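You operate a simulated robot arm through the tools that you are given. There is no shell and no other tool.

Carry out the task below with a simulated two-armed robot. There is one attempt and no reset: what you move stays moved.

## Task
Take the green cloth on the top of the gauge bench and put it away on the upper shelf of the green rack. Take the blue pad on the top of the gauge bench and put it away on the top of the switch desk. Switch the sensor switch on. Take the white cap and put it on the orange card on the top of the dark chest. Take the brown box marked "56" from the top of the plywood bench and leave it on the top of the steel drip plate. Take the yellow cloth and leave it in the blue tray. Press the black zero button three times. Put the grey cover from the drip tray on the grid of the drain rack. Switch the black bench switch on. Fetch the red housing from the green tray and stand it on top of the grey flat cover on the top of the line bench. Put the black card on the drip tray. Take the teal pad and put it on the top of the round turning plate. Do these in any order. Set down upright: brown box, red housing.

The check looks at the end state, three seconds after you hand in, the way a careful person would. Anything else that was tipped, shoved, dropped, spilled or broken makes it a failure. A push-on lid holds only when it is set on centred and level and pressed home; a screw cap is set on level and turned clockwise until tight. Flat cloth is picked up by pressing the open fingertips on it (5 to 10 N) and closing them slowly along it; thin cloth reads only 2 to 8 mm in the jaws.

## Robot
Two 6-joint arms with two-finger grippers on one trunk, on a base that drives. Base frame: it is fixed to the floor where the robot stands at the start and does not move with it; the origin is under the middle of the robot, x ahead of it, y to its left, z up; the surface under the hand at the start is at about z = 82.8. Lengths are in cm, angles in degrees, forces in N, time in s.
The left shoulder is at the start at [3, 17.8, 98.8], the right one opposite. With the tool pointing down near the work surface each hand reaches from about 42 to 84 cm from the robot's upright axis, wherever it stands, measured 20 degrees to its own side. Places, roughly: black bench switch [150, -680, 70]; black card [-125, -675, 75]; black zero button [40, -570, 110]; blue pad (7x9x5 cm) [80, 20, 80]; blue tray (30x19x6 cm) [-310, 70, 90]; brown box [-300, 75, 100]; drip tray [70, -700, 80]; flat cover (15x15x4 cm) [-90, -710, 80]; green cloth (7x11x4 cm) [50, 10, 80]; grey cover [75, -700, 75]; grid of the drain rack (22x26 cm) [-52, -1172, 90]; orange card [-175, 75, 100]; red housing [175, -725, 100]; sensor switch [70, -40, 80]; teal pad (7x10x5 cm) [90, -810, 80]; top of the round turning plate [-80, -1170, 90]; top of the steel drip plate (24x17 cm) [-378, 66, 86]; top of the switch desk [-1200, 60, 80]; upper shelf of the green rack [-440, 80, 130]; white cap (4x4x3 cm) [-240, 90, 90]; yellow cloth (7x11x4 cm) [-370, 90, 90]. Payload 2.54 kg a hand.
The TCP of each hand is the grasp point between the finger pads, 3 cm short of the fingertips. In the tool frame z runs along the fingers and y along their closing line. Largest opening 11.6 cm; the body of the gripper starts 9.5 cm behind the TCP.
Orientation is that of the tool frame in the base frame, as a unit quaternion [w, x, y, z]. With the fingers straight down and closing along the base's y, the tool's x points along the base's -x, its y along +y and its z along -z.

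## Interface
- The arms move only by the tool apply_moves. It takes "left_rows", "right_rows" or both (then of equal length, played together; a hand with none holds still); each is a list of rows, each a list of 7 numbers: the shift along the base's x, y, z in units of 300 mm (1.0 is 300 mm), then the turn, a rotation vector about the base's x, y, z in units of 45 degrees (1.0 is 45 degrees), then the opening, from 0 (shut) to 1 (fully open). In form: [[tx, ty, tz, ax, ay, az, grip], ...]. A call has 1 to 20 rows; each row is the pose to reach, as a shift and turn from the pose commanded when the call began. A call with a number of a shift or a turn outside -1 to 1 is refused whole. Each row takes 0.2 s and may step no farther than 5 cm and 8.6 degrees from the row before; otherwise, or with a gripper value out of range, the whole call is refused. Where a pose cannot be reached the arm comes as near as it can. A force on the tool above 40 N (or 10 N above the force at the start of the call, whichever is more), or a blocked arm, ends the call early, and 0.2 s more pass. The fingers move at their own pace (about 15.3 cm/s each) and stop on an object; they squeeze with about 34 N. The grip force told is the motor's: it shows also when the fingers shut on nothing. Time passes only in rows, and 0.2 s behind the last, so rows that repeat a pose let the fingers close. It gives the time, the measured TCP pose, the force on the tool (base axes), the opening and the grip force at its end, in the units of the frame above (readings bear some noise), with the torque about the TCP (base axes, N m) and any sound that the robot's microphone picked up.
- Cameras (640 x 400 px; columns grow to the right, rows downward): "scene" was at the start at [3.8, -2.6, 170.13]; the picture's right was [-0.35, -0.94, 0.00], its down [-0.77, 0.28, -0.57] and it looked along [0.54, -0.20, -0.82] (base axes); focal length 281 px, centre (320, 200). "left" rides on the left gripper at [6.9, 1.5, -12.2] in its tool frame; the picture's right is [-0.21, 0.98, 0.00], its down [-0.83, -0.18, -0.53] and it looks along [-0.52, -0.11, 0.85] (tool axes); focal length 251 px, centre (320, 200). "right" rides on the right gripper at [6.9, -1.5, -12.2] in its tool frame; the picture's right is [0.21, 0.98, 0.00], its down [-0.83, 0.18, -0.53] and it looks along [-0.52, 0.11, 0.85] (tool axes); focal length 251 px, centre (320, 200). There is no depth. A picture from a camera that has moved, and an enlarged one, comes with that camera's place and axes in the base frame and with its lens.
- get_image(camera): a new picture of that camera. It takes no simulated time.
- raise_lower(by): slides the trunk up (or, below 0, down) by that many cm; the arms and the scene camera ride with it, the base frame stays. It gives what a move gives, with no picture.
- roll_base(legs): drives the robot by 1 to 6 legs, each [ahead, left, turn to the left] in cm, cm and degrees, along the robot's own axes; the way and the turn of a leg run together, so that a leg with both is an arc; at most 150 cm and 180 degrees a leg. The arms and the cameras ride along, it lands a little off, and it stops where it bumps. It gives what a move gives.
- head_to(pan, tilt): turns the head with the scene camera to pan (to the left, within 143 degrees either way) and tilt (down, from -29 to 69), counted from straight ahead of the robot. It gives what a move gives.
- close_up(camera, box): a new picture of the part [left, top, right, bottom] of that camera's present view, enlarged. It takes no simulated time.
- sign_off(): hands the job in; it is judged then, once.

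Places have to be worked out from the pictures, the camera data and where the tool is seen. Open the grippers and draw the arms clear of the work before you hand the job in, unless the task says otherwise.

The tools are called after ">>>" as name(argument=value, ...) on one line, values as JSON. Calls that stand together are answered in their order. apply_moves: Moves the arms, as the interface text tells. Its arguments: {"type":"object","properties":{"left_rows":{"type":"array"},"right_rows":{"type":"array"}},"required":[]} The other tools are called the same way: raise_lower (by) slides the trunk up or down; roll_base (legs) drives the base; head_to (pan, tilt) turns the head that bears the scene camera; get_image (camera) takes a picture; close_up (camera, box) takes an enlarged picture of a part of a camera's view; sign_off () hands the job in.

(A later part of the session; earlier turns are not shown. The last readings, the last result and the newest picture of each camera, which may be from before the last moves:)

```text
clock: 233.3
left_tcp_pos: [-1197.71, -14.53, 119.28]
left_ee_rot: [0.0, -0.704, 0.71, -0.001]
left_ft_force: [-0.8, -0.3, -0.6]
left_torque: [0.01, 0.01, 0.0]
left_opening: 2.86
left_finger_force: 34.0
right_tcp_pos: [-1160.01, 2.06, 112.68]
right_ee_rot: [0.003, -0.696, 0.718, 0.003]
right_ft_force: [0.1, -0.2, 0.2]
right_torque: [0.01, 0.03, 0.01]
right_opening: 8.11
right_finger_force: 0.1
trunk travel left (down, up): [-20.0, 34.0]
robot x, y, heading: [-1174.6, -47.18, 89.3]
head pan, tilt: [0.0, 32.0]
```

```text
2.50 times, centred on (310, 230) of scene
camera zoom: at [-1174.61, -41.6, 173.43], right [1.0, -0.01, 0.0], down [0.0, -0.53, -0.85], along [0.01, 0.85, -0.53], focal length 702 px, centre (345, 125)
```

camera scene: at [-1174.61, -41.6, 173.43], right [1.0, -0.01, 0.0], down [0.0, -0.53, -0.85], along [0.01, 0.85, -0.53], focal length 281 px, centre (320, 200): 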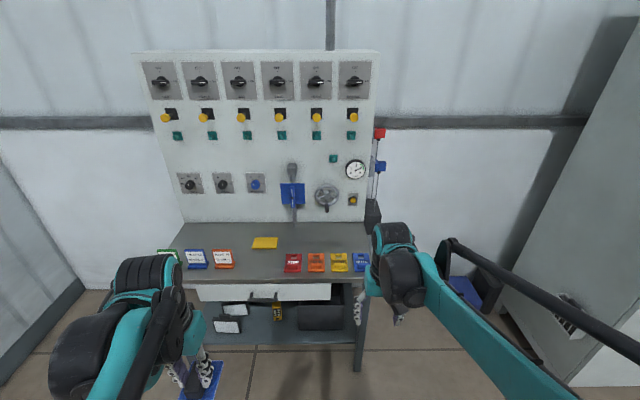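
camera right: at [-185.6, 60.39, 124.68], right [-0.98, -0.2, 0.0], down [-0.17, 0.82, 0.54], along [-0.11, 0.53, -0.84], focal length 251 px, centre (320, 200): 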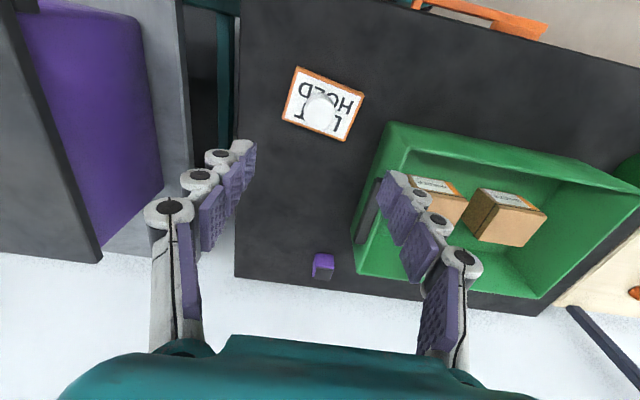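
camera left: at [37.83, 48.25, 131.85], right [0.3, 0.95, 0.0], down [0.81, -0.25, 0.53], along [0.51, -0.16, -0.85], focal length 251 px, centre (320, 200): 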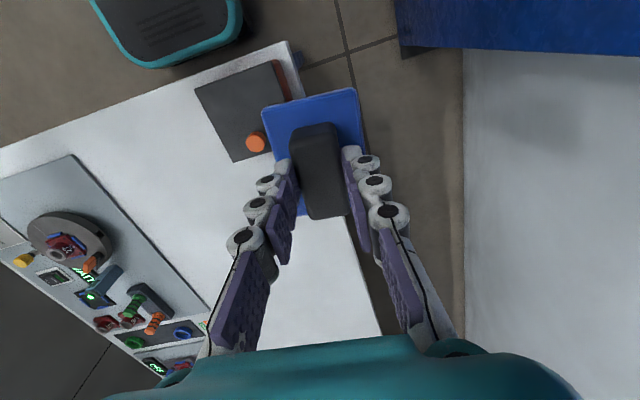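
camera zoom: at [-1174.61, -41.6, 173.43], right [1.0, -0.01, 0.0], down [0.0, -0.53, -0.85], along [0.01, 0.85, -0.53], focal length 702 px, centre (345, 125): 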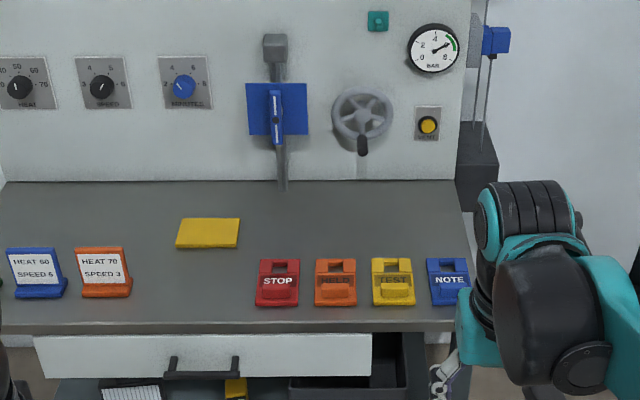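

There is free space on the desk between the "HEAT 70" and "STOP" tags, around (-1202, 53). I drive forward 42 cm to reach it with the left hand.

>>> roll_base(legs=[[42, 0, 0]])

>>> head_to(pan=5, tilt=50)

>>> get_image(camera="scene")

>>> get_image(camera="left")

```text
clock: 235.9
left_tcp_pos: [-1197.07, 28.06, 119.38]
left_ee_rot: [0.0, -0.703, 0.711, 0.0]
left_ft_force: [-0.7, -0.5, -1.2]
left_torque: [-0.03, 0.01, -0.02]
left_opening: 2.85
left_finger_force: 33.1
right_tcp_pos: [-1159.28, 44.49, 112.45]
right_ee_rot: [0.003, -0.695, 0.719, 0.002]
right_ft_force: [-0.8, 0.4, 0.1]
right_torque: [-0.06, 0.01, -0.02]
right_opening: 8.12
right_finger_force: 0.1
trunk travel left (down, up): [-20.0, 34.0]
robot x, y, heading: [-1174.3, -5.15, 89.3]
head pan, tilt: [0.0, 32.0]
```

```text
clock: 236.7
left_tcp_pos: [-1197.07, 27.98, 119.3]
left_ee_rot: [0.001, -0.703, 0.711, 0.001]
left_ft_force: [0.9, -0.1, -0.7]
left_torque: [-0.01, 0.03, -0.01]
left_opening: 2.86
left_finger_force: 33.5
right_tcp_pos: [-1159.33, 44.44, 112.44]
right_ee_rot: [0.003, -0.695, 0.719, 0.003]
right_ft_force: [-0.1, -0.8, 0.2]
right_torque: [-0.01, 0.01, 0.03]
right_opening: 8.13
right_finger_force: 0.0
trunk travel left (down, up): [-20.0, 34.0]
robot x, y, heading: [-1174.18, -4.85, 89.3]
head pan, tilt: [5.0, 50.0]
```

```text
taken
camera scene: at [-1174.81, -0.45, 170.79], right [1.0, 0.07, 0.0], down [0.06, -0.76, -0.64], along [-0.05, 0.64, -0.77], focal length 281 px, centre (320, 200)
```

scene: 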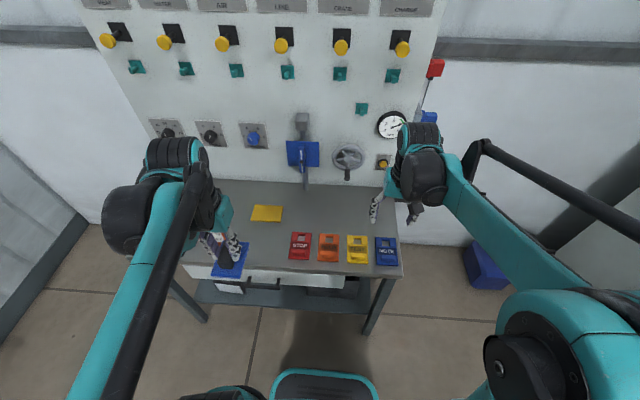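

```text
taken
camera left: at [-1198.69, 21.03, 131.49], right [-0.97, 0.23, 0.0], down [0.19, 0.82, 0.53], along [0.12, 0.52, -0.85], focal length 251 px, centre (320, 200)
```

left: 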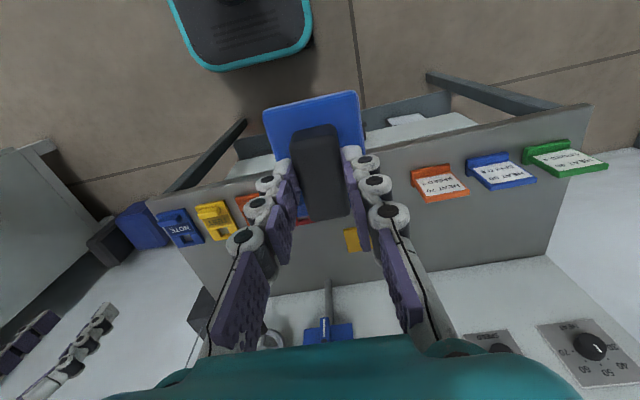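

The gap between the tags is centred near x=-1202.5. I move the pad above it and lower part way.

>>> apply_moves(left_rows=[[-0.03, 0.14, 0, 0, 0, 0, 0], [-0.06, 0.28, 0, 0, 0, 0, 0], [-0.1, 0.42, 0, 0, 0, 0, 0], [-0.14, 0.56, 0, 0, 0, 0, 0], [-0.17, 0.7, 0, 0, 0, 0, 0], [-0.18, 0.85, 0, 0, 0, 0.015, 0], [-0.18, 0.85, -0.15, 0, 0, 0.015, 0], [-0.18, 0.85, -0.3, 0, 0, 0.015, 0], [-0.18, 0.85, -0.45, 0, 0, 0.015, 0], [-0.18, 0.85, -0.6, 0, 0, 0.015, 0], [-0.18, 0.85, -0.75, 0, 0, 0.015, 0], [-0.18, 0.85, -0.85, 0, 0, 0.015, 0]])

>>> get_image(camera="left")

>>> get_image(camera="scene")

```text
clock: 239.3
left_tcp_pos: [-1202.16, 53.61, 93.8]
left_ee_rot: [0.0, -0.707, 0.708, 0.0]
left_ft_force: [0.0, 0.2, -0.8]
left_torque: [0.03, 0.02, -0.06]
left_opening: 2.87
left_finger_force: 33.6
right_tcp_pos: [-1159.3, 44.33, 112.54]
right_ee_rot: [0.003, -0.695, 0.719, 0.003]
right_ft_force: [-0.1, 0.7, -1.0]
right_torque: [-0.02, -0.01, 0.0]
right_opening: 8.13
right_finger_force: 0.0
trunk travel left (down, up): [-20.0, 34.0]
robot x, y, heading: [-1174.19, -5.01, 89.2]
head pan, tilt: [5.0, 50.0]
```

```text
taken
camera left: at [-1203.79, 46.61, 105.87], right [-0.98, 0.22, 0.0], down [0.18, 0.83, 0.53], along [0.11, 0.52, -0.85], focal length 251 px, centre (320, 200)
```

left: 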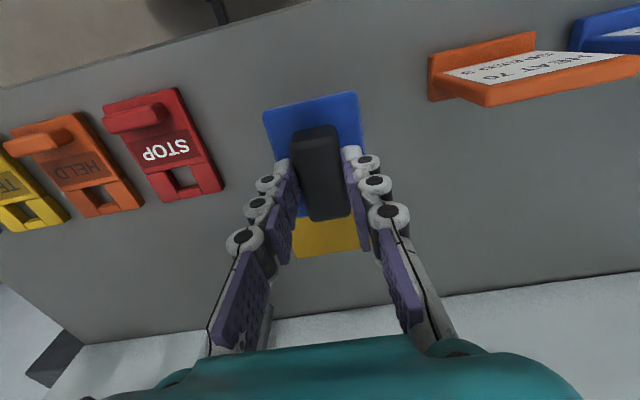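

```text
taken
camera scene: at [-1174.84, -0.37, 170.78], right [1.0, 0.07, 0.0], down [0.06, -0.76, -0.64], along [-0.05, 0.64, -0.77], focal length 281 px, centre (320, 200)
```

scene: 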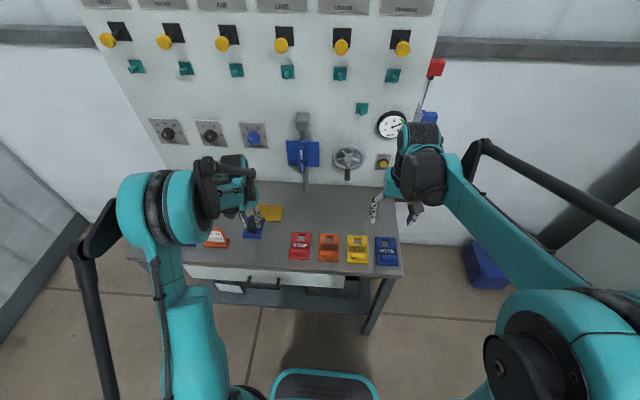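

The pad is centred in the gap. I lower further, then feel for the desk in small steps.

>>> apply_moves(left_rows=[[0, 0, -0.08, 0, 0, 0, 0], [0, 0, -0.16, 0, 0, 0, 0], [0, 0, -0.22, 0, 0, 0, 0], [0, 0, -0.24, 0, 0, 0, 0], [0, 0, -0.25, 0, 0, 0, 0], [0, 0, -0.26, 0, 0, 0, 0]])

>>> get_image(camera="left")

```text
clock: 240.7
left_tcp_pos: [-1202.49, 53.37, 86.02]
left_ee_rot: [0.001, -0.707, 0.708, 0.002]
left_ft_force: [-3.4, 7.5, 23.7]
left_torque: [0.45, -0.01, 0.02]
left_opening: 2.87
left_finger_force: 33.9
right_tcp_pos: [-1159.28, 44.41, 112.62]
right_ee_rot: [0.003, -0.695, 0.719, 0.003]
right_ft_force: [-0.6, 0.3, -0.1]
right_torque: [0.02, -0.01, -0.02]
right_opening: 8.12
right_finger_force: 0.0
trunk travel left (down, up): [-20.0, 34.0]
robot x, y, heading: [-1174.17, -5.18, 89.4]
head pan, tilt: [5.0, 50.0]
```

```text
taken
camera left: at [-1203.97, 46.36, 98.18], right [-0.98, 0.22, 0.0], down [0.18, 0.82, 0.54], along [0.11, 0.52, -0.84], focal length 251 px, centre (320, 200)
```

left: 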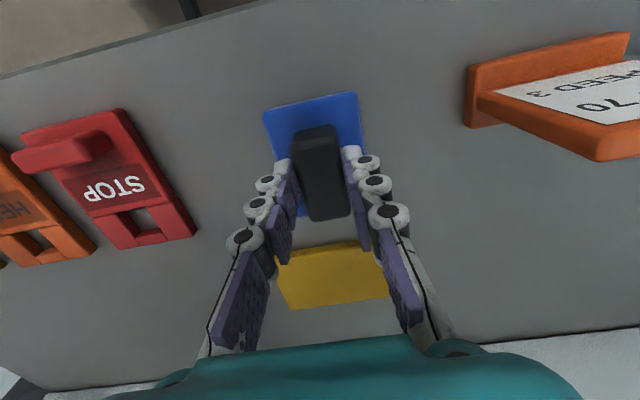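

The pad rests on the desk (24 N). I ease off, open, and rise clear.

>>> apply_moves(left_rows=[[0, 0, 0.005, 0, 0, 0, 0.2], [0, 0, 0.005, 0, 0, 0, 0.4], [0, 0, 0.005, 0, 0, 0, 0.55], [0, 0, 0.005, 0, 0, 0, 0.55], [0, 0, 0.08, 0, 0, 0, 0.55], [0, 0, 0.2, 0, 0, 0, 0.55], [0, 0, 0.34, 0, 0, 0, 0.55], [0, 0, 0.48, 0, 0, 0, 0.55], [0, 0, 0.62, 0, 0, 0, 0.55], [0, -0.1, 0.75, 0, 0, 0, 0.55], [0, -0.24, 0.85, 0, 0, 0, 0.55], [0, -0.38, 0.95, 0, 0, 0, 0.55], [0, -0.52, 1.0, 0, 0, 0, 0.55]])

>>> get_image(camera="scene")

>>> close_up(camera="scene", box=[190, 160, 430, 290])

```text
refused: row 11 steps farther than a row can; nothing moved
```

```text
taken
camera scene: at [-1174.73, -0.55, 170.82], right [1.0, 0.07, 0.0], down [0.06, -0.76, -0.64], along [-0.05, 0.64, -0.77], focal length 281 px, centre (320, 200)
```

scene: 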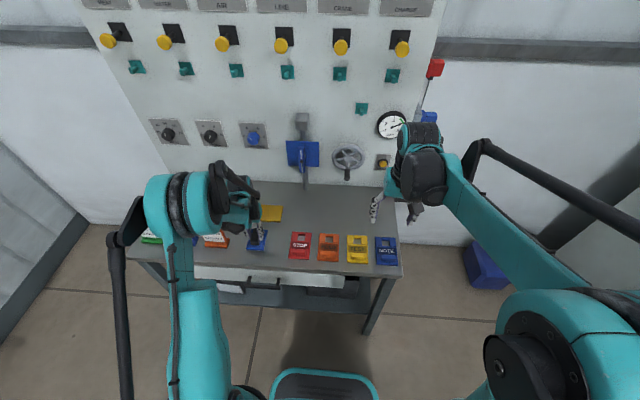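

```text
2.67 times, centred on (310, 225) of scene
camera zoom: at [-1174.73, -0.55, 170.82], right [1.0, 0.07, 0.0], down [0.06, -0.76, -0.64], along [-0.05, 0.64, -0.77], focal length 749 px, centre (347, 133)
```

zoom: 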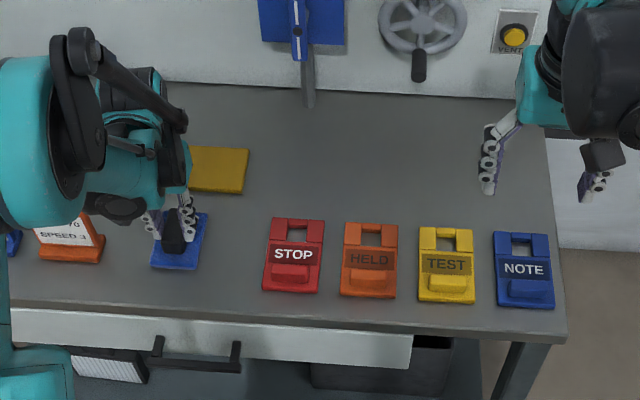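

The move was refused for one over-long step. I repeat it with shorter steps.

>>> apply_moves(left_rows=[[0, 0, 0.005, 0, 0, 0, 0.2], [0, 0, 0.005, 0, 0, 0, 0.4], [0, 0, 0.005, 0, 0, 0, 0.55], [0, 0, 0.005, 0, 0, 0, 0.55], [0, 0, 0.08, 0, 0, 0, 0.55], [0, 0, 0.2, 0, 0, 0, 0.55], [0, 0, 0.34, 0, 0, 0, 0.55], [0, 0, 0.48, 0, 0, 0, 0.55], [0, 0, 0.62, 0, 0, 0, 0.55], [0, -0.08, 0.73, 0, 0, 0, 0.55], [0, -0.2, 0.82, 0, 0, 0, 0.55], [0, -0.32, 0.9, 0, 0, 0, 0.55], [0, -0.44, 0.95, 0, 0, 0, 0.55], [0, -0.56, 1.0, 0, 0, 0, 0.55]])

>>> close_up(camera="scene", box=[190, 160, 430, 290])

```text
clock: 243.7
left_tcp_pos: [-1202.39, 36.53, 116.2]
left_ee_rot: [0.0, -0.707, 0.708, 0.001]
left_ft_force: [-0.4, -0.8, 0.6]
left_torque: [0.01, 0.03, -0.04]
left_opening: 6.38
left_finger_force: 0.0
right_tcp_pos: [-1159.41, 44.21, 112.64]
right_ee_rot: [0.004, -0.695, 0.719, 0.004]
right_ft_force: [-0.8, -0.3, 0.8]
right_torque: [0.01, -0.01, 0.0]
right_opening: 8.11
right_finger_force: 0.0
trunk travel left (down, up): [-20.0, 34.0]
robot x, y, heading: [-1174.35, -5.19, 89.3]
head pan, tilt: [5.0, 50.0]
```

```text
2.67 times, centred on (310, 225) of scene
camera zoom: at [-1174.77, -0.64, 170.79], right [1.0, 0.07, 0.0], down [0.06, -0.76, -0.64], along [-0.05, 0.64, -0.77], focal length 749 px, centre (347, 133)
```

zoom: 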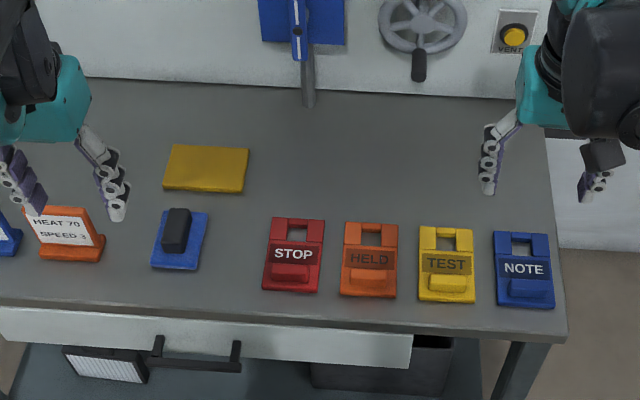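

The blue pad is put away. Both hands are free; I back off, turn round to face -y and drive along the walkway (x of about -1150), then look for the way to the line bench area.

>>> roll_base(legs=[[-65, 0, 0], [0, 0, -90], [0, 0, -90], [140, 20, 0], [140, 0, 0]])

>>> head_to(pan=0, tilt=10)

>>> get_image(camera="scene")

>>> head_to(pan=65, tilt=10)

>>> get_image(camera="scene")

```text
clock: 268.1
left_tcp_pos: [-1150.31, -390.37, 116.17]
left_ee_rot: [0.0, 0.735, 0.678, 0.0]
left_ft_force: [0.6, -1.0, -0.6]
left_torque: [-0.02, 0.02, 0.03]
left_opening: 6.38
left_finger_force: 0.1
right_tcp_pos: [-1193.62, -394.53, 112.54]
right_ee_rot: [0.002, 0.747, 0.665, -0.002]
right_ft_force: [0.1, 0.1, -0.1]
right_torque: [-0.02, -0.05, 0.0]
right_opening: 8.12
right_finger_force: 0.0
trunk travel left (down, up): [-20.0, 34.0]
robot x, y, heading: [-1174.81, -346.73, -95.0]
head pan, tilt: [5.0, 50.0]
```

```text
clock: 269.2
left_tcp_pos: [-1150.16, -390.3, 116.26]
left_ee_rot: [0.0, 0.735, 0.678, 0.001]
left_ft_force: [-0.3, -0.1, -0.3]
left_torque: [0.03, 0.02, 0.01]
left_opening: 6.39
left_finger_force: 0.0
right_tcp_pos: [-1193.73, -394.55, 112.56]
right_ee_rot: [0.002, 0.746, 0.666, -0.002]
right_ft_force: [-0.3, -1.4, 0.0]
right_torque: [0.02, -0.01, -0.01]
right_opening: 8.12
right_finger_force: 0.0
trunk travel left (down, up): [-20.0, 34.0]
robot x, y, heading: [-1175.03, -346.3, -95.0]
head pan, tilt: [0.0, 10.0]
```

```text
taken
camera scene: at [-1175.48, -352.85, 176.97], right [-1.0, 0.09, 0.0], down [0.02, 0.17, -0.98], along [-0.09, -0.98, -0.17], focal length 281 px, centre (320, 200)
```

scene: 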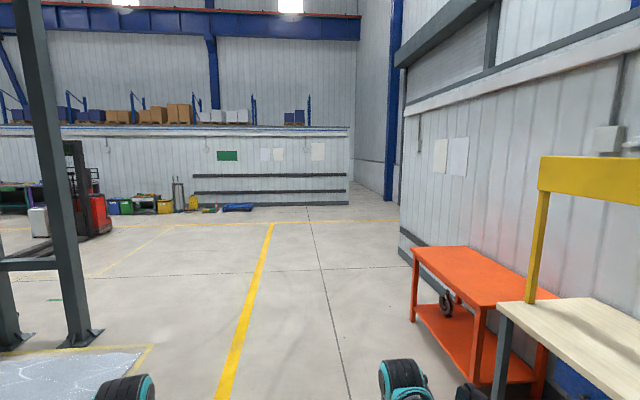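

```text
clock: 270.6
left_tcp_pos: [-1150.27, -390.39, 116.07]
left_ee_rot: [0.001, 0.734, 0.679, 0.001]
left_ft_force: [-0.8, 0.1, 0.4]
left_torque: [0.02, -0.02, 0.01]
left_opening: 6.36
left_finger_force: 0.1
right_tcp_pos: [-1193.67, -394.49, 112.49]
right_ee_rot: [0.002, 0.746, 0.666, -0.003]
right_ft_force: [-0.2, 0.4, -0.1]
right_torque: [0.01, -0.02, -0.04]
right_opening: 8.11
right_finger_force: 0.1
trunk travel left (down, up): [-20.0, 34.0]
robot x, y, heading: [-1175.13, -346.81, -95.2]
head pan, tilt: [65.0, 10.0]
```

```text
taken
camera scene: at [-1166.6, -348.29, 176.97], right [-0.5, -0.86, 0.0], down [-0.15, 0.09, -0.98], along [0.85, -0.5, -0.17], focal length 281 px, centre (320, 200)
```

scene: 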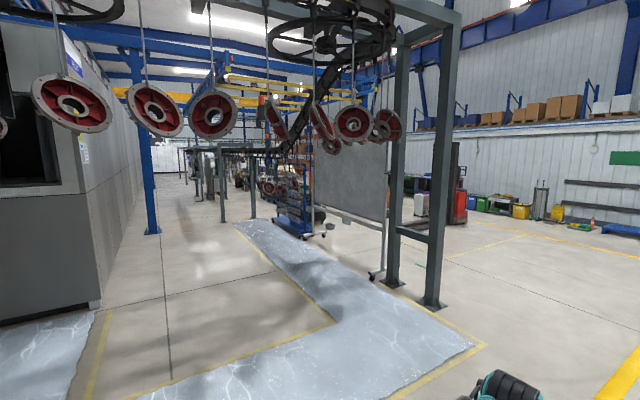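

The way round goes along the yellow line, past the conveyor posts near (-965, -610), then east along an open aisle at y of about -790. I drive there and look east.

>>> roll_base(legs=[[0, 0, 5], [145, 20, 0], [145, 0, 0], [145, 0, 0], [0, 0, 90]])

>>> head_to(pan=0, tilt=10)

>>> get_image(camera="scene")

```text
clock: 296.0
left_tcp_pos: [-1114.39, -759.74, 116.18]
left_ee_rot: [0.0, 0.012, 1.0, 0.0]
left_ft_force: [-0.2, 0.7, -0.2]
left_torque: [-0.02, 0.0, 0.0]
left_opening: 6.37
left_finger_force: 0.0
right_tcp_pos: [-1107.69, -802.81, 112.57]
right_ee_rot: [0.004, 0.028, 1.0, 0.0]
right_ft_force: [0.7, -0.8, -1.1]
right_torque: [-0.05, 0.0, -0.03]
right_opening: 8.14
right_finger_force: 0.0
trunk travel left (down, up): [-20.0, 34.0]
robot x, y, heading: [-1156.73, -786.52, -2.0]
head pan, tilt: [65.0, 10.0]
```

```text
clock: 297.4
left_tcp_pos: [-1114.44, -759.62, 116.17]
left_ee_rot: [0.0, 0.011, 1.0, 0.0]
left_ft_force: [-0.5, 0.9, -0.2]
left_torque: [0.02, 0.01, 0.0]
left_opening: 6.44
left_finger_force: 0.1
right_tcp_pos: [-1107.68, -802.85, 112.5]
right_ee_rot: [0.004, 0.028, 1.0, -0.001]
right_ft_force: [-0.6, 0.3, 0.4]
right_torque: [0.01, 0.01, -0.02]
right_opening: 8.13
right_finger_force: 0.0
trunk travel left (down, up): [-20.0, 34.0]
robot x, y, heading: [-1156.83, -787.2, -2.2]
head pan, tilt: [0.0, 10.0]
```

```text
taken
camera scene: at [-1150.41, -787.21, 176.97], right [-0.03, -1.0, 0.0], down [-0.17, 0.01, -0.98], along [0.98, -0.03, -0.17], focal length 281 px, centre (320, 200)
```

scene: 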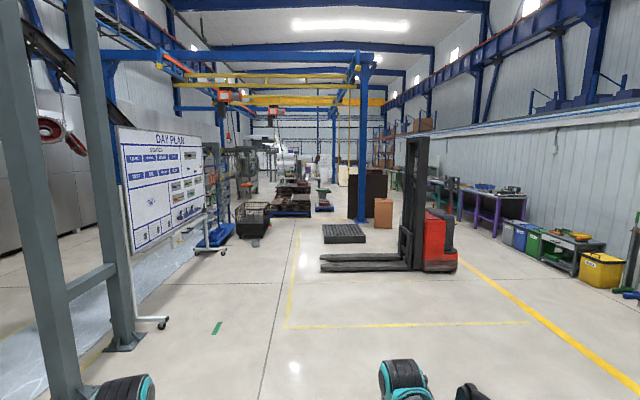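

I see an aisle: forklift forks reach to about (-742, -800), a black basket is near (-565, -661), and a pallet lies further on. I drive east along y of about -738 and look again.

>>> roll_base(legs=[[0, 0, 2], [130, 17, 0], [130, 17, 0], [130, 14, 0]])

>>> get_image(camera="scene")

```text
clock: 316.9
left_tcp_pos: [-720.41, -711.33, 116.16]
left_ee_rot: [-0.001, -0.001, 1.0, 0.0]
left_ft_force: [0.2, -0.2, 0.2]
left_torque: [-0.02, 0.04, -0.01]
left_opening: 6.37
left_finger_force: 0.0
right_tcp_pos: [-712.62, -754.38, 112.66]
right_ee_rot: [0.004, 0.015, 1.0, 0.0]
right_ft_force: [1.0, 0.3, -0.1]
right_torque: [-0.02, 0.03, 0.0]
right_opening: 8.12
right_finger_force: 0.0
trunk travel left (down, up): [-20.0, 34.0]
robot x, y, heading: [-762.43, -739.83, -0.5]
head pan, tilt: [0.0, 10.0]
```

```text
taken
camera scene: at [-755.73, -739.83, 176.97], right [-0.01, -1.0, 0.0], down [-0.17, 0.0, -0.98], along [0.98, -0.01, -0.17], focal length 281 px, centre (320, 200)
```

scene: 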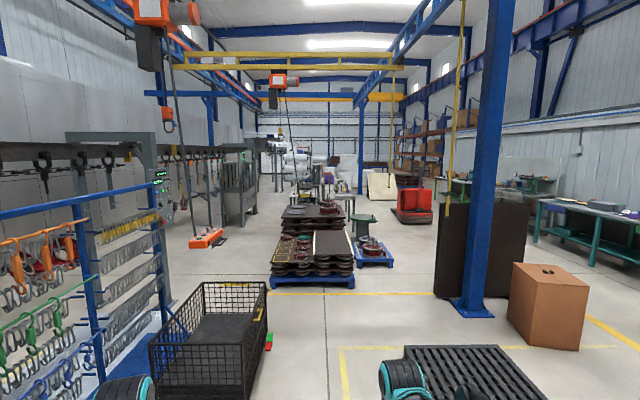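

The target area lies beyond the pallet. I raise the trunk to look over it and enlarge the centre of the view.

>>> raise_lower(by=34)

>>> close_up(camera="scene", box=[200, 140, 440, 300])

>>> close_up(camera="scene", box=[260, 160, 380, 240])

```text
clock: 320.2
left_tcp_pos: [-720.48, -711.38, 150.19]
left_ee_rot: [0.0, 0.0, 1.0, 0.001]
left_ft_force: [0.5, 0.2, 0.4]
left_torque: [0.03, -0.01, -0.01]
left_opening: 6.37
left_finger_force: 0.1
right_tcp_pos: [-712.61, -754.49, 146.56]
right_ee_rot: [0.004, 0.015, 1.0, 0.0]
right_ft_force: [0.4, 0.3, -0.3]
right_torque: [0.0, -0.01, 0.04]
right_opening: 8.09
right_finger_force: 0.1
trunk travel left (down, up): [-54.0, 0.0]
robot x, y, heading: [-762.19, -740.09, -0.7]
head pan, tilt: [0.0, 10.0]
```

```text
2.50 times, centred on (320, 220) of scene
camera zoom: at [-755.77, -739.83, 210.96], right [-0.01, -1.0, 0.0], down [-0.17, 0.0, -0.98], along [0.98, -0.01, -0.17], focal length 702 px, centre (320, 150)
```

zoom: 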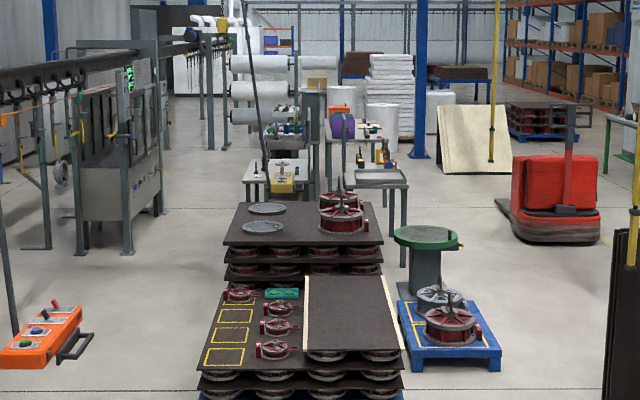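

```text
5.00 times, centred on (320, 200) of scene
camera zoom: at [-755.77, -739.83, 210.96], right [-0.01, -1.0, 0.0], down [-0.17, 0.0, -0.98], along [0.98, -0.01, -0.17], focal length 1404 px, centre (320, 200)
```

zoom: 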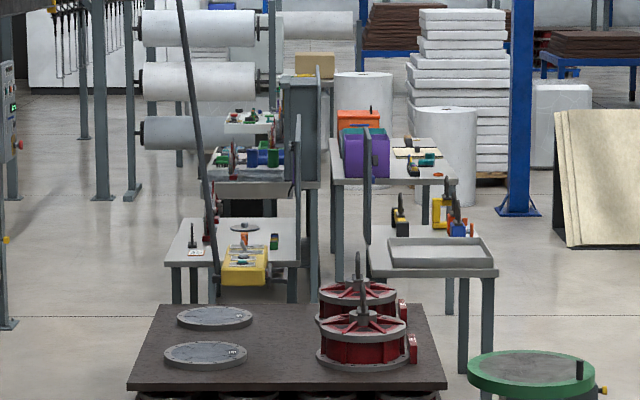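

Beyond the pallets stand two rows of benches: the left row (y -681 to -740) is the line bench and its neighbours, reached from the north aisle. An orange hoist pendant hangs near (-529, -645, 105). I'll take the full view to measure the gap between basket and pallet.

>>> head_to(pan=5, tilt=30)

>>> get_image(camera="scene")

```text
clock: 321.0
left_tcp_pos: [-720.32, -711.39, 150.18]
left_ee_rot: [0.0, -0.001, 1.0, 0.0]
left_ft_force: [-0.1, -0.1, 0.3]
left_torque: [0.01, 0.04, 0.0]
left_opening: 6.42
left_finger_force: 0.0
right_tcp_pos: [-712.65, -754.36, 146.61]
right_ee_rot: [0.003, 0.015, 1.0, 0.0]
right_ft_force: [0.0, -0.3, -1.3]
right_torque: [0.01, 0.01, 0.01]
right_opening: 8.1
right_finger_force: 0.0
trunk travel left (down, up): [-54.0, 0.0]
robot x, y, heading: [-762.17, -739.28, -0.5]
head pan, tilt: [5.0, 30.0]
```

```text
taken
camera scene: at [-756.06, -739.05, 207.75], right [0.08, -1.0, 0.0], down [-0.5, -0.04, -0.87], along [0.86, 0.07, -0.5], focal length 281 px, centre (320, 200)
```

scene: 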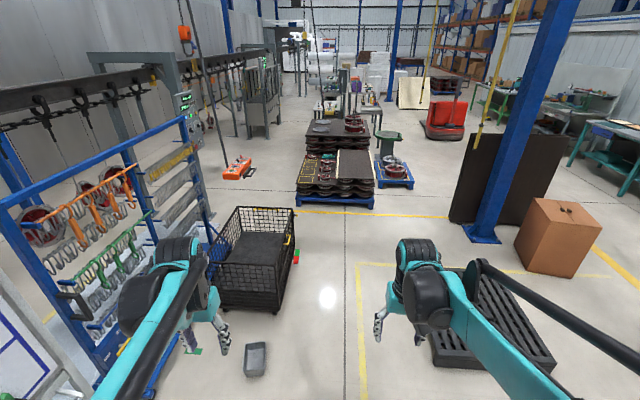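

The gap between basket (to x of about -532) and pallet (from x of about -412) is some 120 cm. I drive ahead to x of about -474 and then strafe left (north) into the aisle.

>>> roll_base(legs=[[145, -3, 0], [143, -3, 0], [0, 122, 0]])

>>> head_to(pan=-10, tilt=20)

>>> get_image(camera="scene")

```text
clock: 340.9
left_tcp_pos: [-431.64, -593.68, 150.2]
left_ee_rot: [0.0, -0.007, 1.0, 0.0]
left_ft_force: [0.2, -0.8, 0.5]
left_torque: [-0.01, 0.01, 0.02]
left_opening: 6.35
left_finger_force: 0.0
right_tcp_pos: [-423.31, -636.57, 146.55]
right_ee_rot: [0.003, 0.009, 1.0, 0.0]
right_ft_force: [-0.5, -0.5, -0.1]
right_torque: [0.02, -0.01, 0.0]
right_opening: 8.11
right_finger_force: 0.0
trunk travel left (down, up): [-54.0, 0.0]
robot x, y, heading: [-472.89, -623.01, 0.2]
head pan, tilt: [5.0, 30.0]
```

```text
clock: 341.6
left_tcp_pos: [-431.67, -593.59, 150.14]
left_ee_rot: [0.001, -0.008, 1.0, 0.0]
left_ft_force: [-0.7, 0.8, -0.2]
left_torque: [0.0, 0.0, 0.0]
left_opening: 6.36
left_finger_force: 0.1
right_tcp_pos: [-423.44, -636.41, 146.64]
right_ee_rot: [0.003, 0.008, 1.0, -0.001]
right_ft_force: [0.1, 0.0, 0.3]
right_torque: [0.0, -0.02, 0.01]
right_opening: 8.13
right_finger_force: 0.0
trunk travel left (down, up): [-54.0, 0.0]
robot x, y, heading: [-473.16, -622.38, 0.1]
head pan, tilt: [-10.0, 20.0]
```

```text
taken
camera scene: at [-466.82, -624.05, 209.34], right [-0.17, -0.99, 0.0], down [-0.34, 0.06, -0.94], along [0.93, -0.16, -0.34], focal length 281 px, centre (320, 200)
```

scene: 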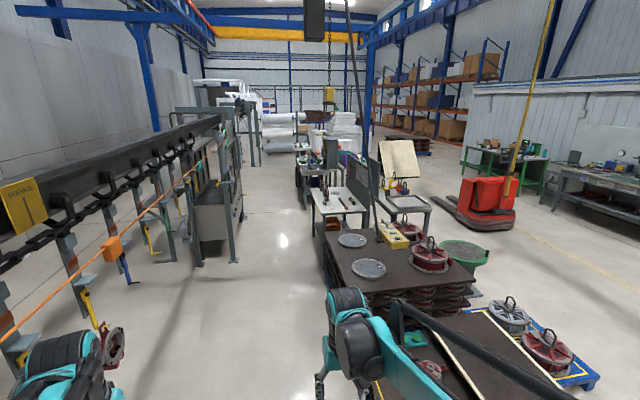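

The north aisle is clear to the benches: line bench front at y of about -681, machine stands from y of about -565. I drive ahead to x of about -110 and turn right to face the line bench.

>>> roll_base(legs=[[145, 0, 0], [145, 0, 0], [60, 0, 0]])

>>> head_to(pan=-60, tilt=40)

>>> get_image(camera="scene")

>>> head_to(pan=0, tilt=20)

>>> get_image(camera="scene")

```text
clock: 358.6
left_tcp_pos: [-82.4, -596.71, 150.25]
left_ee_rot: [0.001, 0.006, 1.0, 0.0]
left_ft_force: [-0.6, 0.7, -0.8]
left_torque: [0.01, -0.04, 0.01]
left_opening: 6.37
left_finger_force: 0.0
right_tcp_pos: [-75.11, -639.72, 146.58]
right_ee_rot: [0.003, 0.023, 1.0, 0.0]
right_ft_force: [1.1, 0.2, 0.3]
right_torque: [-0.03, -0.02, 0.01]
right_opening: 8.1
right_finger_force: 0.0
trunk travel left (down, up): [-54.0, 0.0]
robot x, y, heading: [-124.14, -624.36, -1.2]
head pan, tilt: [-10.0, 20.0]
```

```text
clock: 359.8
left_tcp_pos: [-82.23, -596.65, 150.15]
left_ee_rot: [-0.001, 0.006, 1.0, 0.0]
left_ft_force: [-0.1, -0.1, -0.6]
left_torque: [0.03, 0.02, -0.01]
left_opening: 6.38
left_finger_force: 0.1
right_tcp_pos: [-75.03, -639.78, 146.56]
right_ee_rot: [0.003, 0.023, 1.0, -0.001]
right_ft_force: [0.0, -0.2, -0.6]
right_torque: [0.02, -0.04, -0.01]
right_opening: 8.15
right_finger_force: 0.1
trunk travel left (down, up): [-54.0, 0.0]
robot x, y, heading: [-124.4, -624.29, -1.3]
head pan, tilt: [-60.0, 40.0]
```

```text
taken
camera scene: at [-123.22, -631.83, 206.21], right [-0.88, -0.48, 0.0], down [-0.31, 0.56, -0.77], along [0.37, -0.67, -0.64], focal length 281 px, centre (320, 200)
```

scene: 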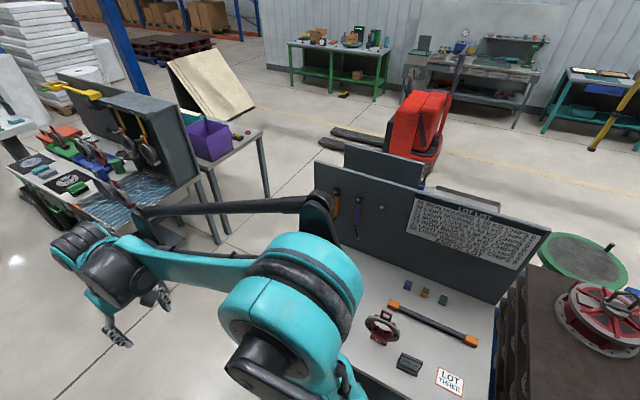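

```text
clock: 361.1
left_tcp_pos: [-82.19, -596.61, 150.16]
left_ee_rot: [0.0, 0.006, 1.0, 0.0]
left_ft_force: [0.7, 0.0, 0.4]
left_torque: [-0.02, -0.01, 0.01]
left_opening: 6.35
left_finger_force: 0.0
right_tcp_pos: [-75.08, -639.71, 146.51]
right_ee_rot: [0.003, 0.023, 1.0, 0.0]
right_ft_force: [0.2, -0.6, -0.2]
right_torque: [0.01, -0.01, -0.01]
right_opening: 8.12
right_finger_force: 0.0
trunk travel left (down, up): [-54.0, 0.0]
robot x, y, heading: [-124.51, -624.18, -1.3]
head pan, tilt: [0.0, 20.0]
```

```text
taken
camera scene: at [-117.97, -624.6, 209.34], right [-0.02, -1.0, 0.0], down [-0.34, 0.01, -0.94], along [0.94, -0.02, -0.34], focal length 281 px, centre (320, 200)
```

scene: 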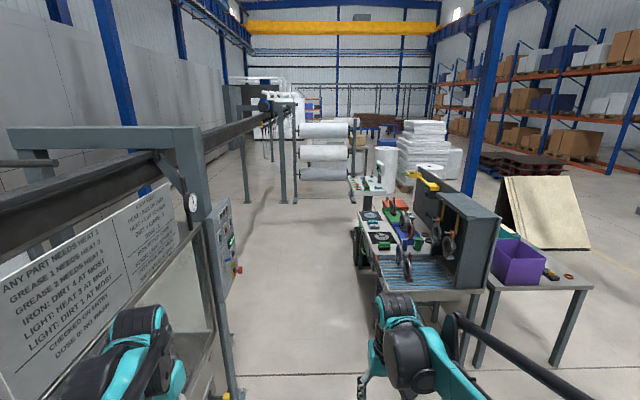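

I'm beside the line bench. I turn right 90° to face it (hands high) and look at its top.

>>> roll_base(legs=[[0, 0, -89]])

>>> head_to(pan=0, tilt=55)

>>> get_image(camera="scene")

>>> close_up(camera="scene", box=[180, 80, 460, 280])

```text
clock: 365.3
left_tcp_pos: [-97.77, -667.26, 150.18]
left_ee_rot: [0.0, 0.72, 0.694, 0.0]
left_ft_force: [0.4, 0.0, 0.6]
left_torque: [0.0, -0.02, 0.0]
left_opening: 6.4
left_finger_force: 0.0
right_tcp_pos: [-141.03, -673.15, 146.62]
right_ee_rot: [0.003, 0.732, 0.681, -0.002]
right_ft_force: [-1.0, -0.4, 0.0]
right_torque: [0.0, -0.02, -0.02]
right_opening: 8.15
right_finger_force: 0.0
trunk travel left (down, up): [-54.0, 0.0]
robot x, y, heading: [-124.33, -624.39, -92.9]
head pan, tilt: [0.0, 20.0]
```

```text
clock: 366.4
left_tcp_pos: [-97.78, -667.05, 150.17]
left_ee_rot: [0.002, 0.721, 0.693, 0.0]
left_ft_force: [0.0, 0.0, 0.9]
left_torque: [0.0, -0.01, -0.03]
left_opening: 6.39
left_finger_force: 0.1
right_tcp_pos: [-141.13, -673.18, 146.64]
right_ee_rot: [0.002, 0.732, 0.681, -0.002]
right_ft_force: [-0.5, -0.4, 0.4]
right_torque: [0.0, 0.04, -0.01]
right_opening: 8.12
right_finger_force: 0.0
trunk travel left (down, up): [-54.0, 0.0]
robot x, y, heading: [-124.55, -624.39, -92.8]
head pan, tilt: [0.0, 55.0]
```

```text
taken
camera scene: at [-124.52, -628.69, 204.14], right [-1.0, 0.05, 0.0], down [0.04, 0.82, -0.57], along [-0.03, -0.57, -0.82], focal length 281 px, centre (320, 200)
```

scene: 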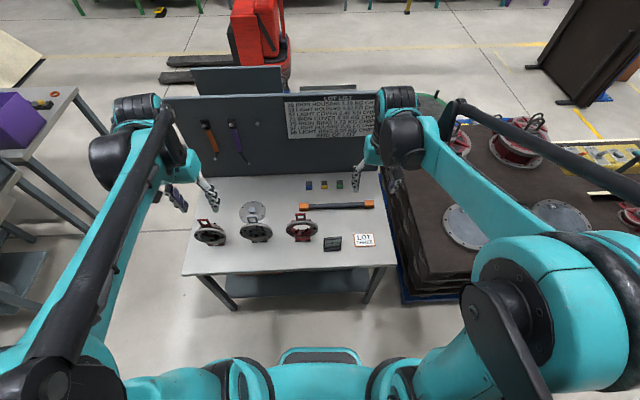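

```text
2.00 times, centred on (320, 180) of scene
camera zoom: at [-124.52, -628.69, 204.14], right [-1.0, 0.05, 0.0], down [0.04, 0.82, -0.57], along [-0.03, -0.57, -0.82], focal length 562 px, centre (320, 240)
```

zoom: 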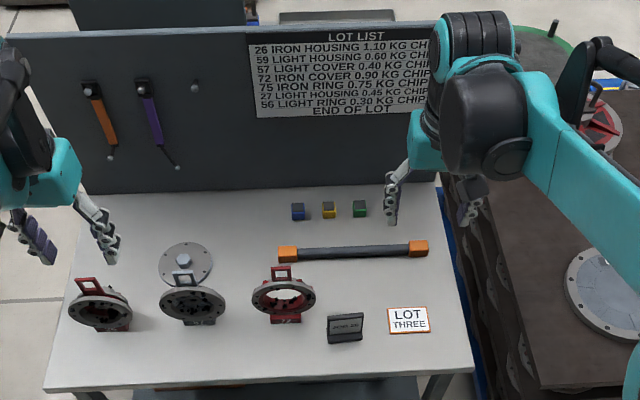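

The line bench shows a grey round cover, dark and red rings, a black card and a "LOT THREE" card. I'll enlarge to identify the flat cover and the black card.

>>> close_up(camera="scene", box=[310, 200, 400, 260])

>>> close_up(camera="scene", box=[180, 180, 320, 260])

>>> get_image(camera="left")

>>> get_image(camera="right")

```text
6.67 times, centred on (355, 230) of scene
camera zoom: at [-124.52, -628.69, 204.14], right [-1.0, 0.05, 0.0], down [0.04, 0.82, -0.57], along [-0.03, -0.57, -0.82], focal length 1872 px, centre (87, 0)
```

zoom: 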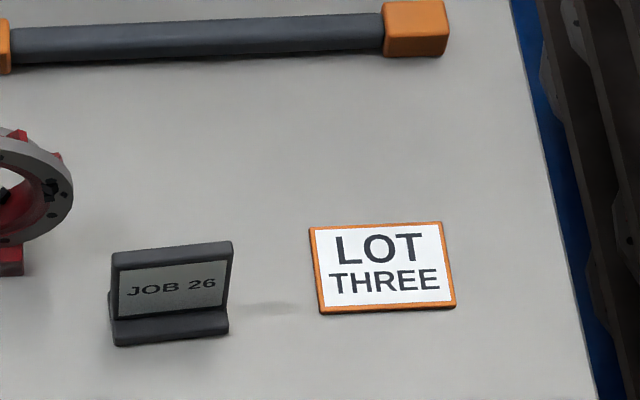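

```text
4.57 times, centred on (250, 220) of scene
camera zoom: at [-124.52, -628.69, 204.14], right [-1.0, 0.05, 0.0], down [0.04, 0.82, -0.57], along [-0.03, -0.57, -0.82], focal length 1283 px, centre (640, 109)
```

zoom: 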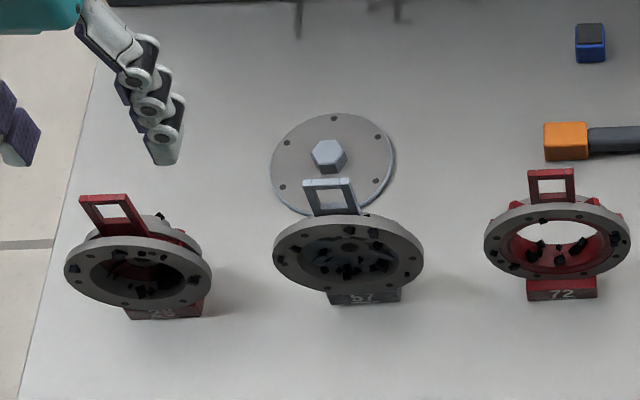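

```text
taken
camera left: at [-96.06, -660.4, 162.33], right [0.97, -0.25, 0.0], down [-0.21, -0.82, 0.53], along [-0.13, -0.52, -0.85], focal length 251 px, centre (320, 200)
```

left: 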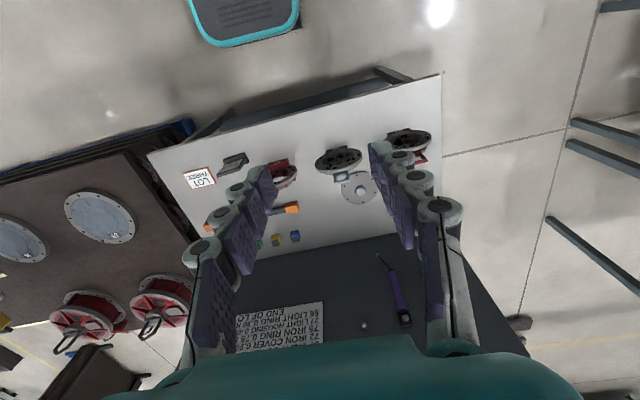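

```text
taken
camera right: at [-142.23, -666.15, 158.61], right [0.99, 0.14, 0.0], down [0.12, -0.83, 0.54], along [0.08, -0.53, -0.84], focal length 251 px, centre (320, 200)
```

right: 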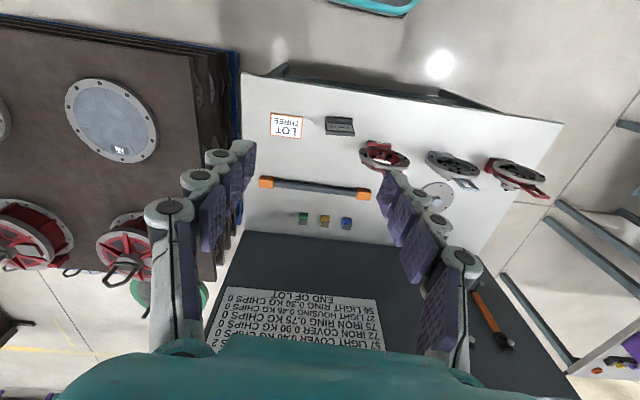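

The black card is the "JOB 26" stand at about (-133.2, -685.8) on the bench (z of about 82.3), turned about 3°. The grey flat cover is the round disc with the hex knob. I lower the trunk and bring the right hand over the card.

>>> raise_lower(by=-34)

>>> apply_moves(right_rows=[[0.05, -0.08, 0, 0, 0, 0.03, 1], [0.1, -0.16, -0.03, 0, 0, 0.06, 1], [0.16, -0.26, -0.1, 0, 0, 0.09, 1], [0.22, -0.36, -0.2, 0, 0, 0.12, 1], [0.26, -0.43, -0.3, 0, 0, 0.16, 1], [0.26, -0.43, -0.38, 0, 0, 0.16, 1]])

>>> get_image(camera="right")

>>> get_image(camera="scene")

```text
clock: 369.7
left_tcp_pos: [-97.78, -667.27, 116.29]
left_ee_rot: [0.0, 0.721, 0.693, 0.0]
left_ft_force: [0.7, 0.2, 0.2]
left_torque: [-0.01, 0.01, 0.0]
left_opening: 6.4
left_finger_force: 0.1
right_tcp_pos: [-141.02, -673.28, 112.65]
right_ee_rot: [0.002, 0.732, 0.681, -0.003]
right_ft_force: [-0.1, 0.0, -0.5]
right_torque: [-0.01, -0.02, 0.01]
right_opening: 8.11
right_finger_force: 0.1
trunk travel left (down, up): [-20.0, 34.0]
robot x, y, heading: [-124.39, -624.6, -92.8]
head pan, tilt: [0.0, 55.0]
```

```text
clock: 371.1
left_tcp_pos: [-97.88, -667.25, 116.17]
left_ee_rot: [0.0, 0.721, 0.693, 0.001]
left_ft_force: [0.4, 0.3, -0.4]
left_torque: [0.0, 0.03, -0.03]
left_opening: 6.36
left_finger_force: 0.0
right_tcp_pos: [-133.54, -686.16, 101.11]
right_ee_rot: [0.002, 0.688, 0.726, -0.002]
right_ft_force: [-0.1, -0.2, -0.1]
right_torque: [-0.03, 0.0, -0.02]
right_opening: 11.57
right_finger_force: 0.1
trunk travel left (down, up): [-20.0, 34.0]
robot x, y, heading: [-124.37, -624.52, -92.8]
head pan, tilt: [0.0, 55.0]
```

```text
taken
camera right: at [-135.54, -679.36, 113.13], right [0.96, 0.27, 0.0], down [0.23, -0.81, 0.54], along [0.14, -0.52, -0.84], focal length 251 px, centre (320, 200)
```

right: 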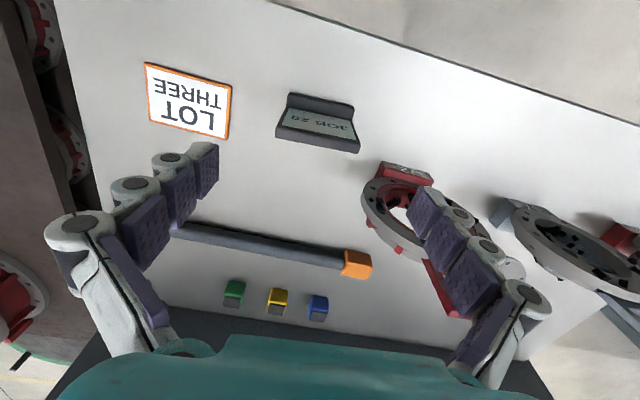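

```text
taken
camera scene: at [-124.56, -628.7, 170.14], right [-1.0, 0.05, 0.0], down [0.04, 0.82, -0.57], along [-0.03, -0.57, -0.82], focal length 281 px, centre (320, 200)
```

scene: 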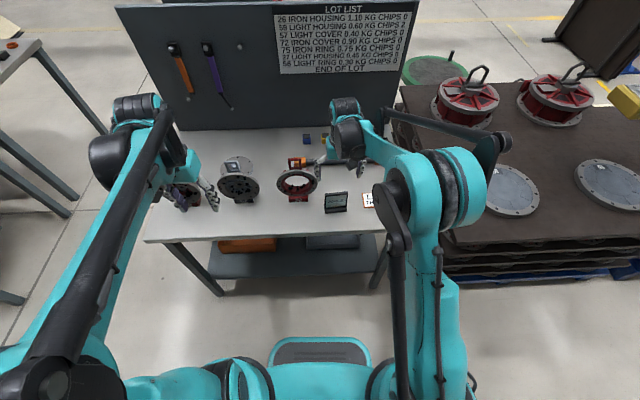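

The card's middle is near (-133.5, -686.8), about 8.5 cm wide, with room for a finger beside the red ring. I lower with a 9.9 cm opening and close on its ends.

>>> apply_moves(right_rows=[[0, -0.02, -0.12, 0, 0, 0, 0.87], [0, -0.02, -0.25, 0, 0, 0, 0.87], [0, -0.02, -0.37, 0, 0, 0, 0.87], [0, -0.02, -0.45, 0, 0, 0, 0.87], [0, -0.02, -0.48, 0, 0, 0, 0.87]])

>>> get_image(camera="right")

>>> close_up(camera="scene", box=[260, 120, 420, 230])

```text
clock: 372.3
left_tcp_pos: [-97.82, -667.2, 116.19]
left_ee_rot: [0.0, 0.722, 0.692, 0.0]
left_ft_force: [0.3, 0.4, 0.3]
left_torque: [-0.03, -0.01, -0.02]
left_opening: 6.39
left_finger_force: 0.1
right_tcp_pos: [-133.31, -686.75, 86.55]
right_ee_rot: [0.003, 0.689, 0.725, -0.002]
right_ft_force: [0.9, 0.1, 0.0]
right_torque: [-0.02, 0.02, -0.01]
right_opening: 10.08
right_finger_force: 0.0
trunk travel left (down, up): [-20.0, 34.0]
robot x, y, heading: [-123.94, -624.2, -93.0]
head pan, tilt: [0.0, 55.0]
```

```text
taken
camera right: at [-135.36, -679.88, 98.62], right [0.96, 0.27, 0.0], down [0.23, -0.81, 0.54], along [0.14, -0.52, -0.84], focal length 251 px, centre (320, 200)
```

right: 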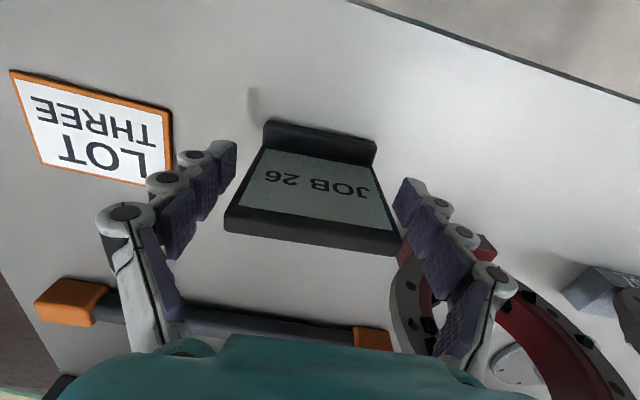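

```text
3.64 times, centred on (340, 175) of scene
camera zoom: at [-124.54, -628.7, 170.14], right [-1.0, 0.05, 0.0], down [0.04, 0.82, -0.57], along [-0.03, -0.57, -0.82], focal length 1021 px, centre (247, 291)
```

zoom: 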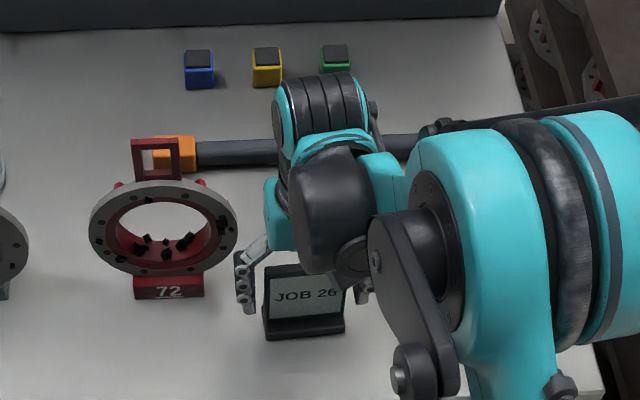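

The fingers stand at both ends of the card, clear of the ring. I close slowly.

>>> apply_moves(right_rows=[[0, 0, 0, 0, 0, 0, 0.8], [0, 0, 0, 0, 0, 0, 0.74], [0, 0, 0, 0, 0, 0, 0.68], [0, 0, 0, 0, 0, 0, 0.6], [0, 0, 0, 0, 0, 0, 0.5], [0, 0, 0, 0, 0, 0, 0.5]])

>>> get_image(camera="right")

```text
clock: 373.7
left_tcp_pos: [-97.81, -667.19, 116.27]
left_ee_rot: [0.0, 0.721, 0.693, 0.0]
left_ft_force: [0.6, -1.1, -0.3]
left_torque: [0.0, -0.03, -0.01]
left_opening: 6.37
left_finger_force: 0.1
right_tcp_pos: [-133.29, -686.79, 86.78]
right_ee_rot: [0.002, 0.688, 0.726, -0.003]
right_ft_force: [-1.0, -0.7, 4.0]
right_torque: [-0.02, 0.02, 0.03]
right_opening: 8.31
right_finger_force: 33.9
trunk travel left (down, up): [-20.0, 34.0]
robot x, y, heading: [-124.33, -624.26, -93.1]
head pan, tilt: [0.0, 55.0]
```

```text
taken
camera right: at [-135.37, -679.87, 98.67], right [0.96, 0.27, 0.0], down [0.23, -0.81, 0.54], along [0.14, -0.52, -0.84], focal length 251 px, centre (320, 200)
```

right: 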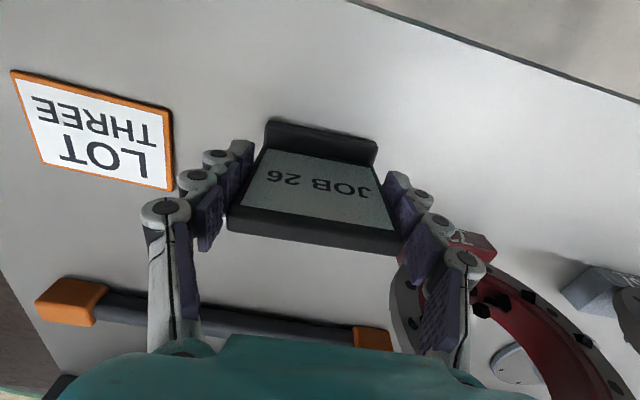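

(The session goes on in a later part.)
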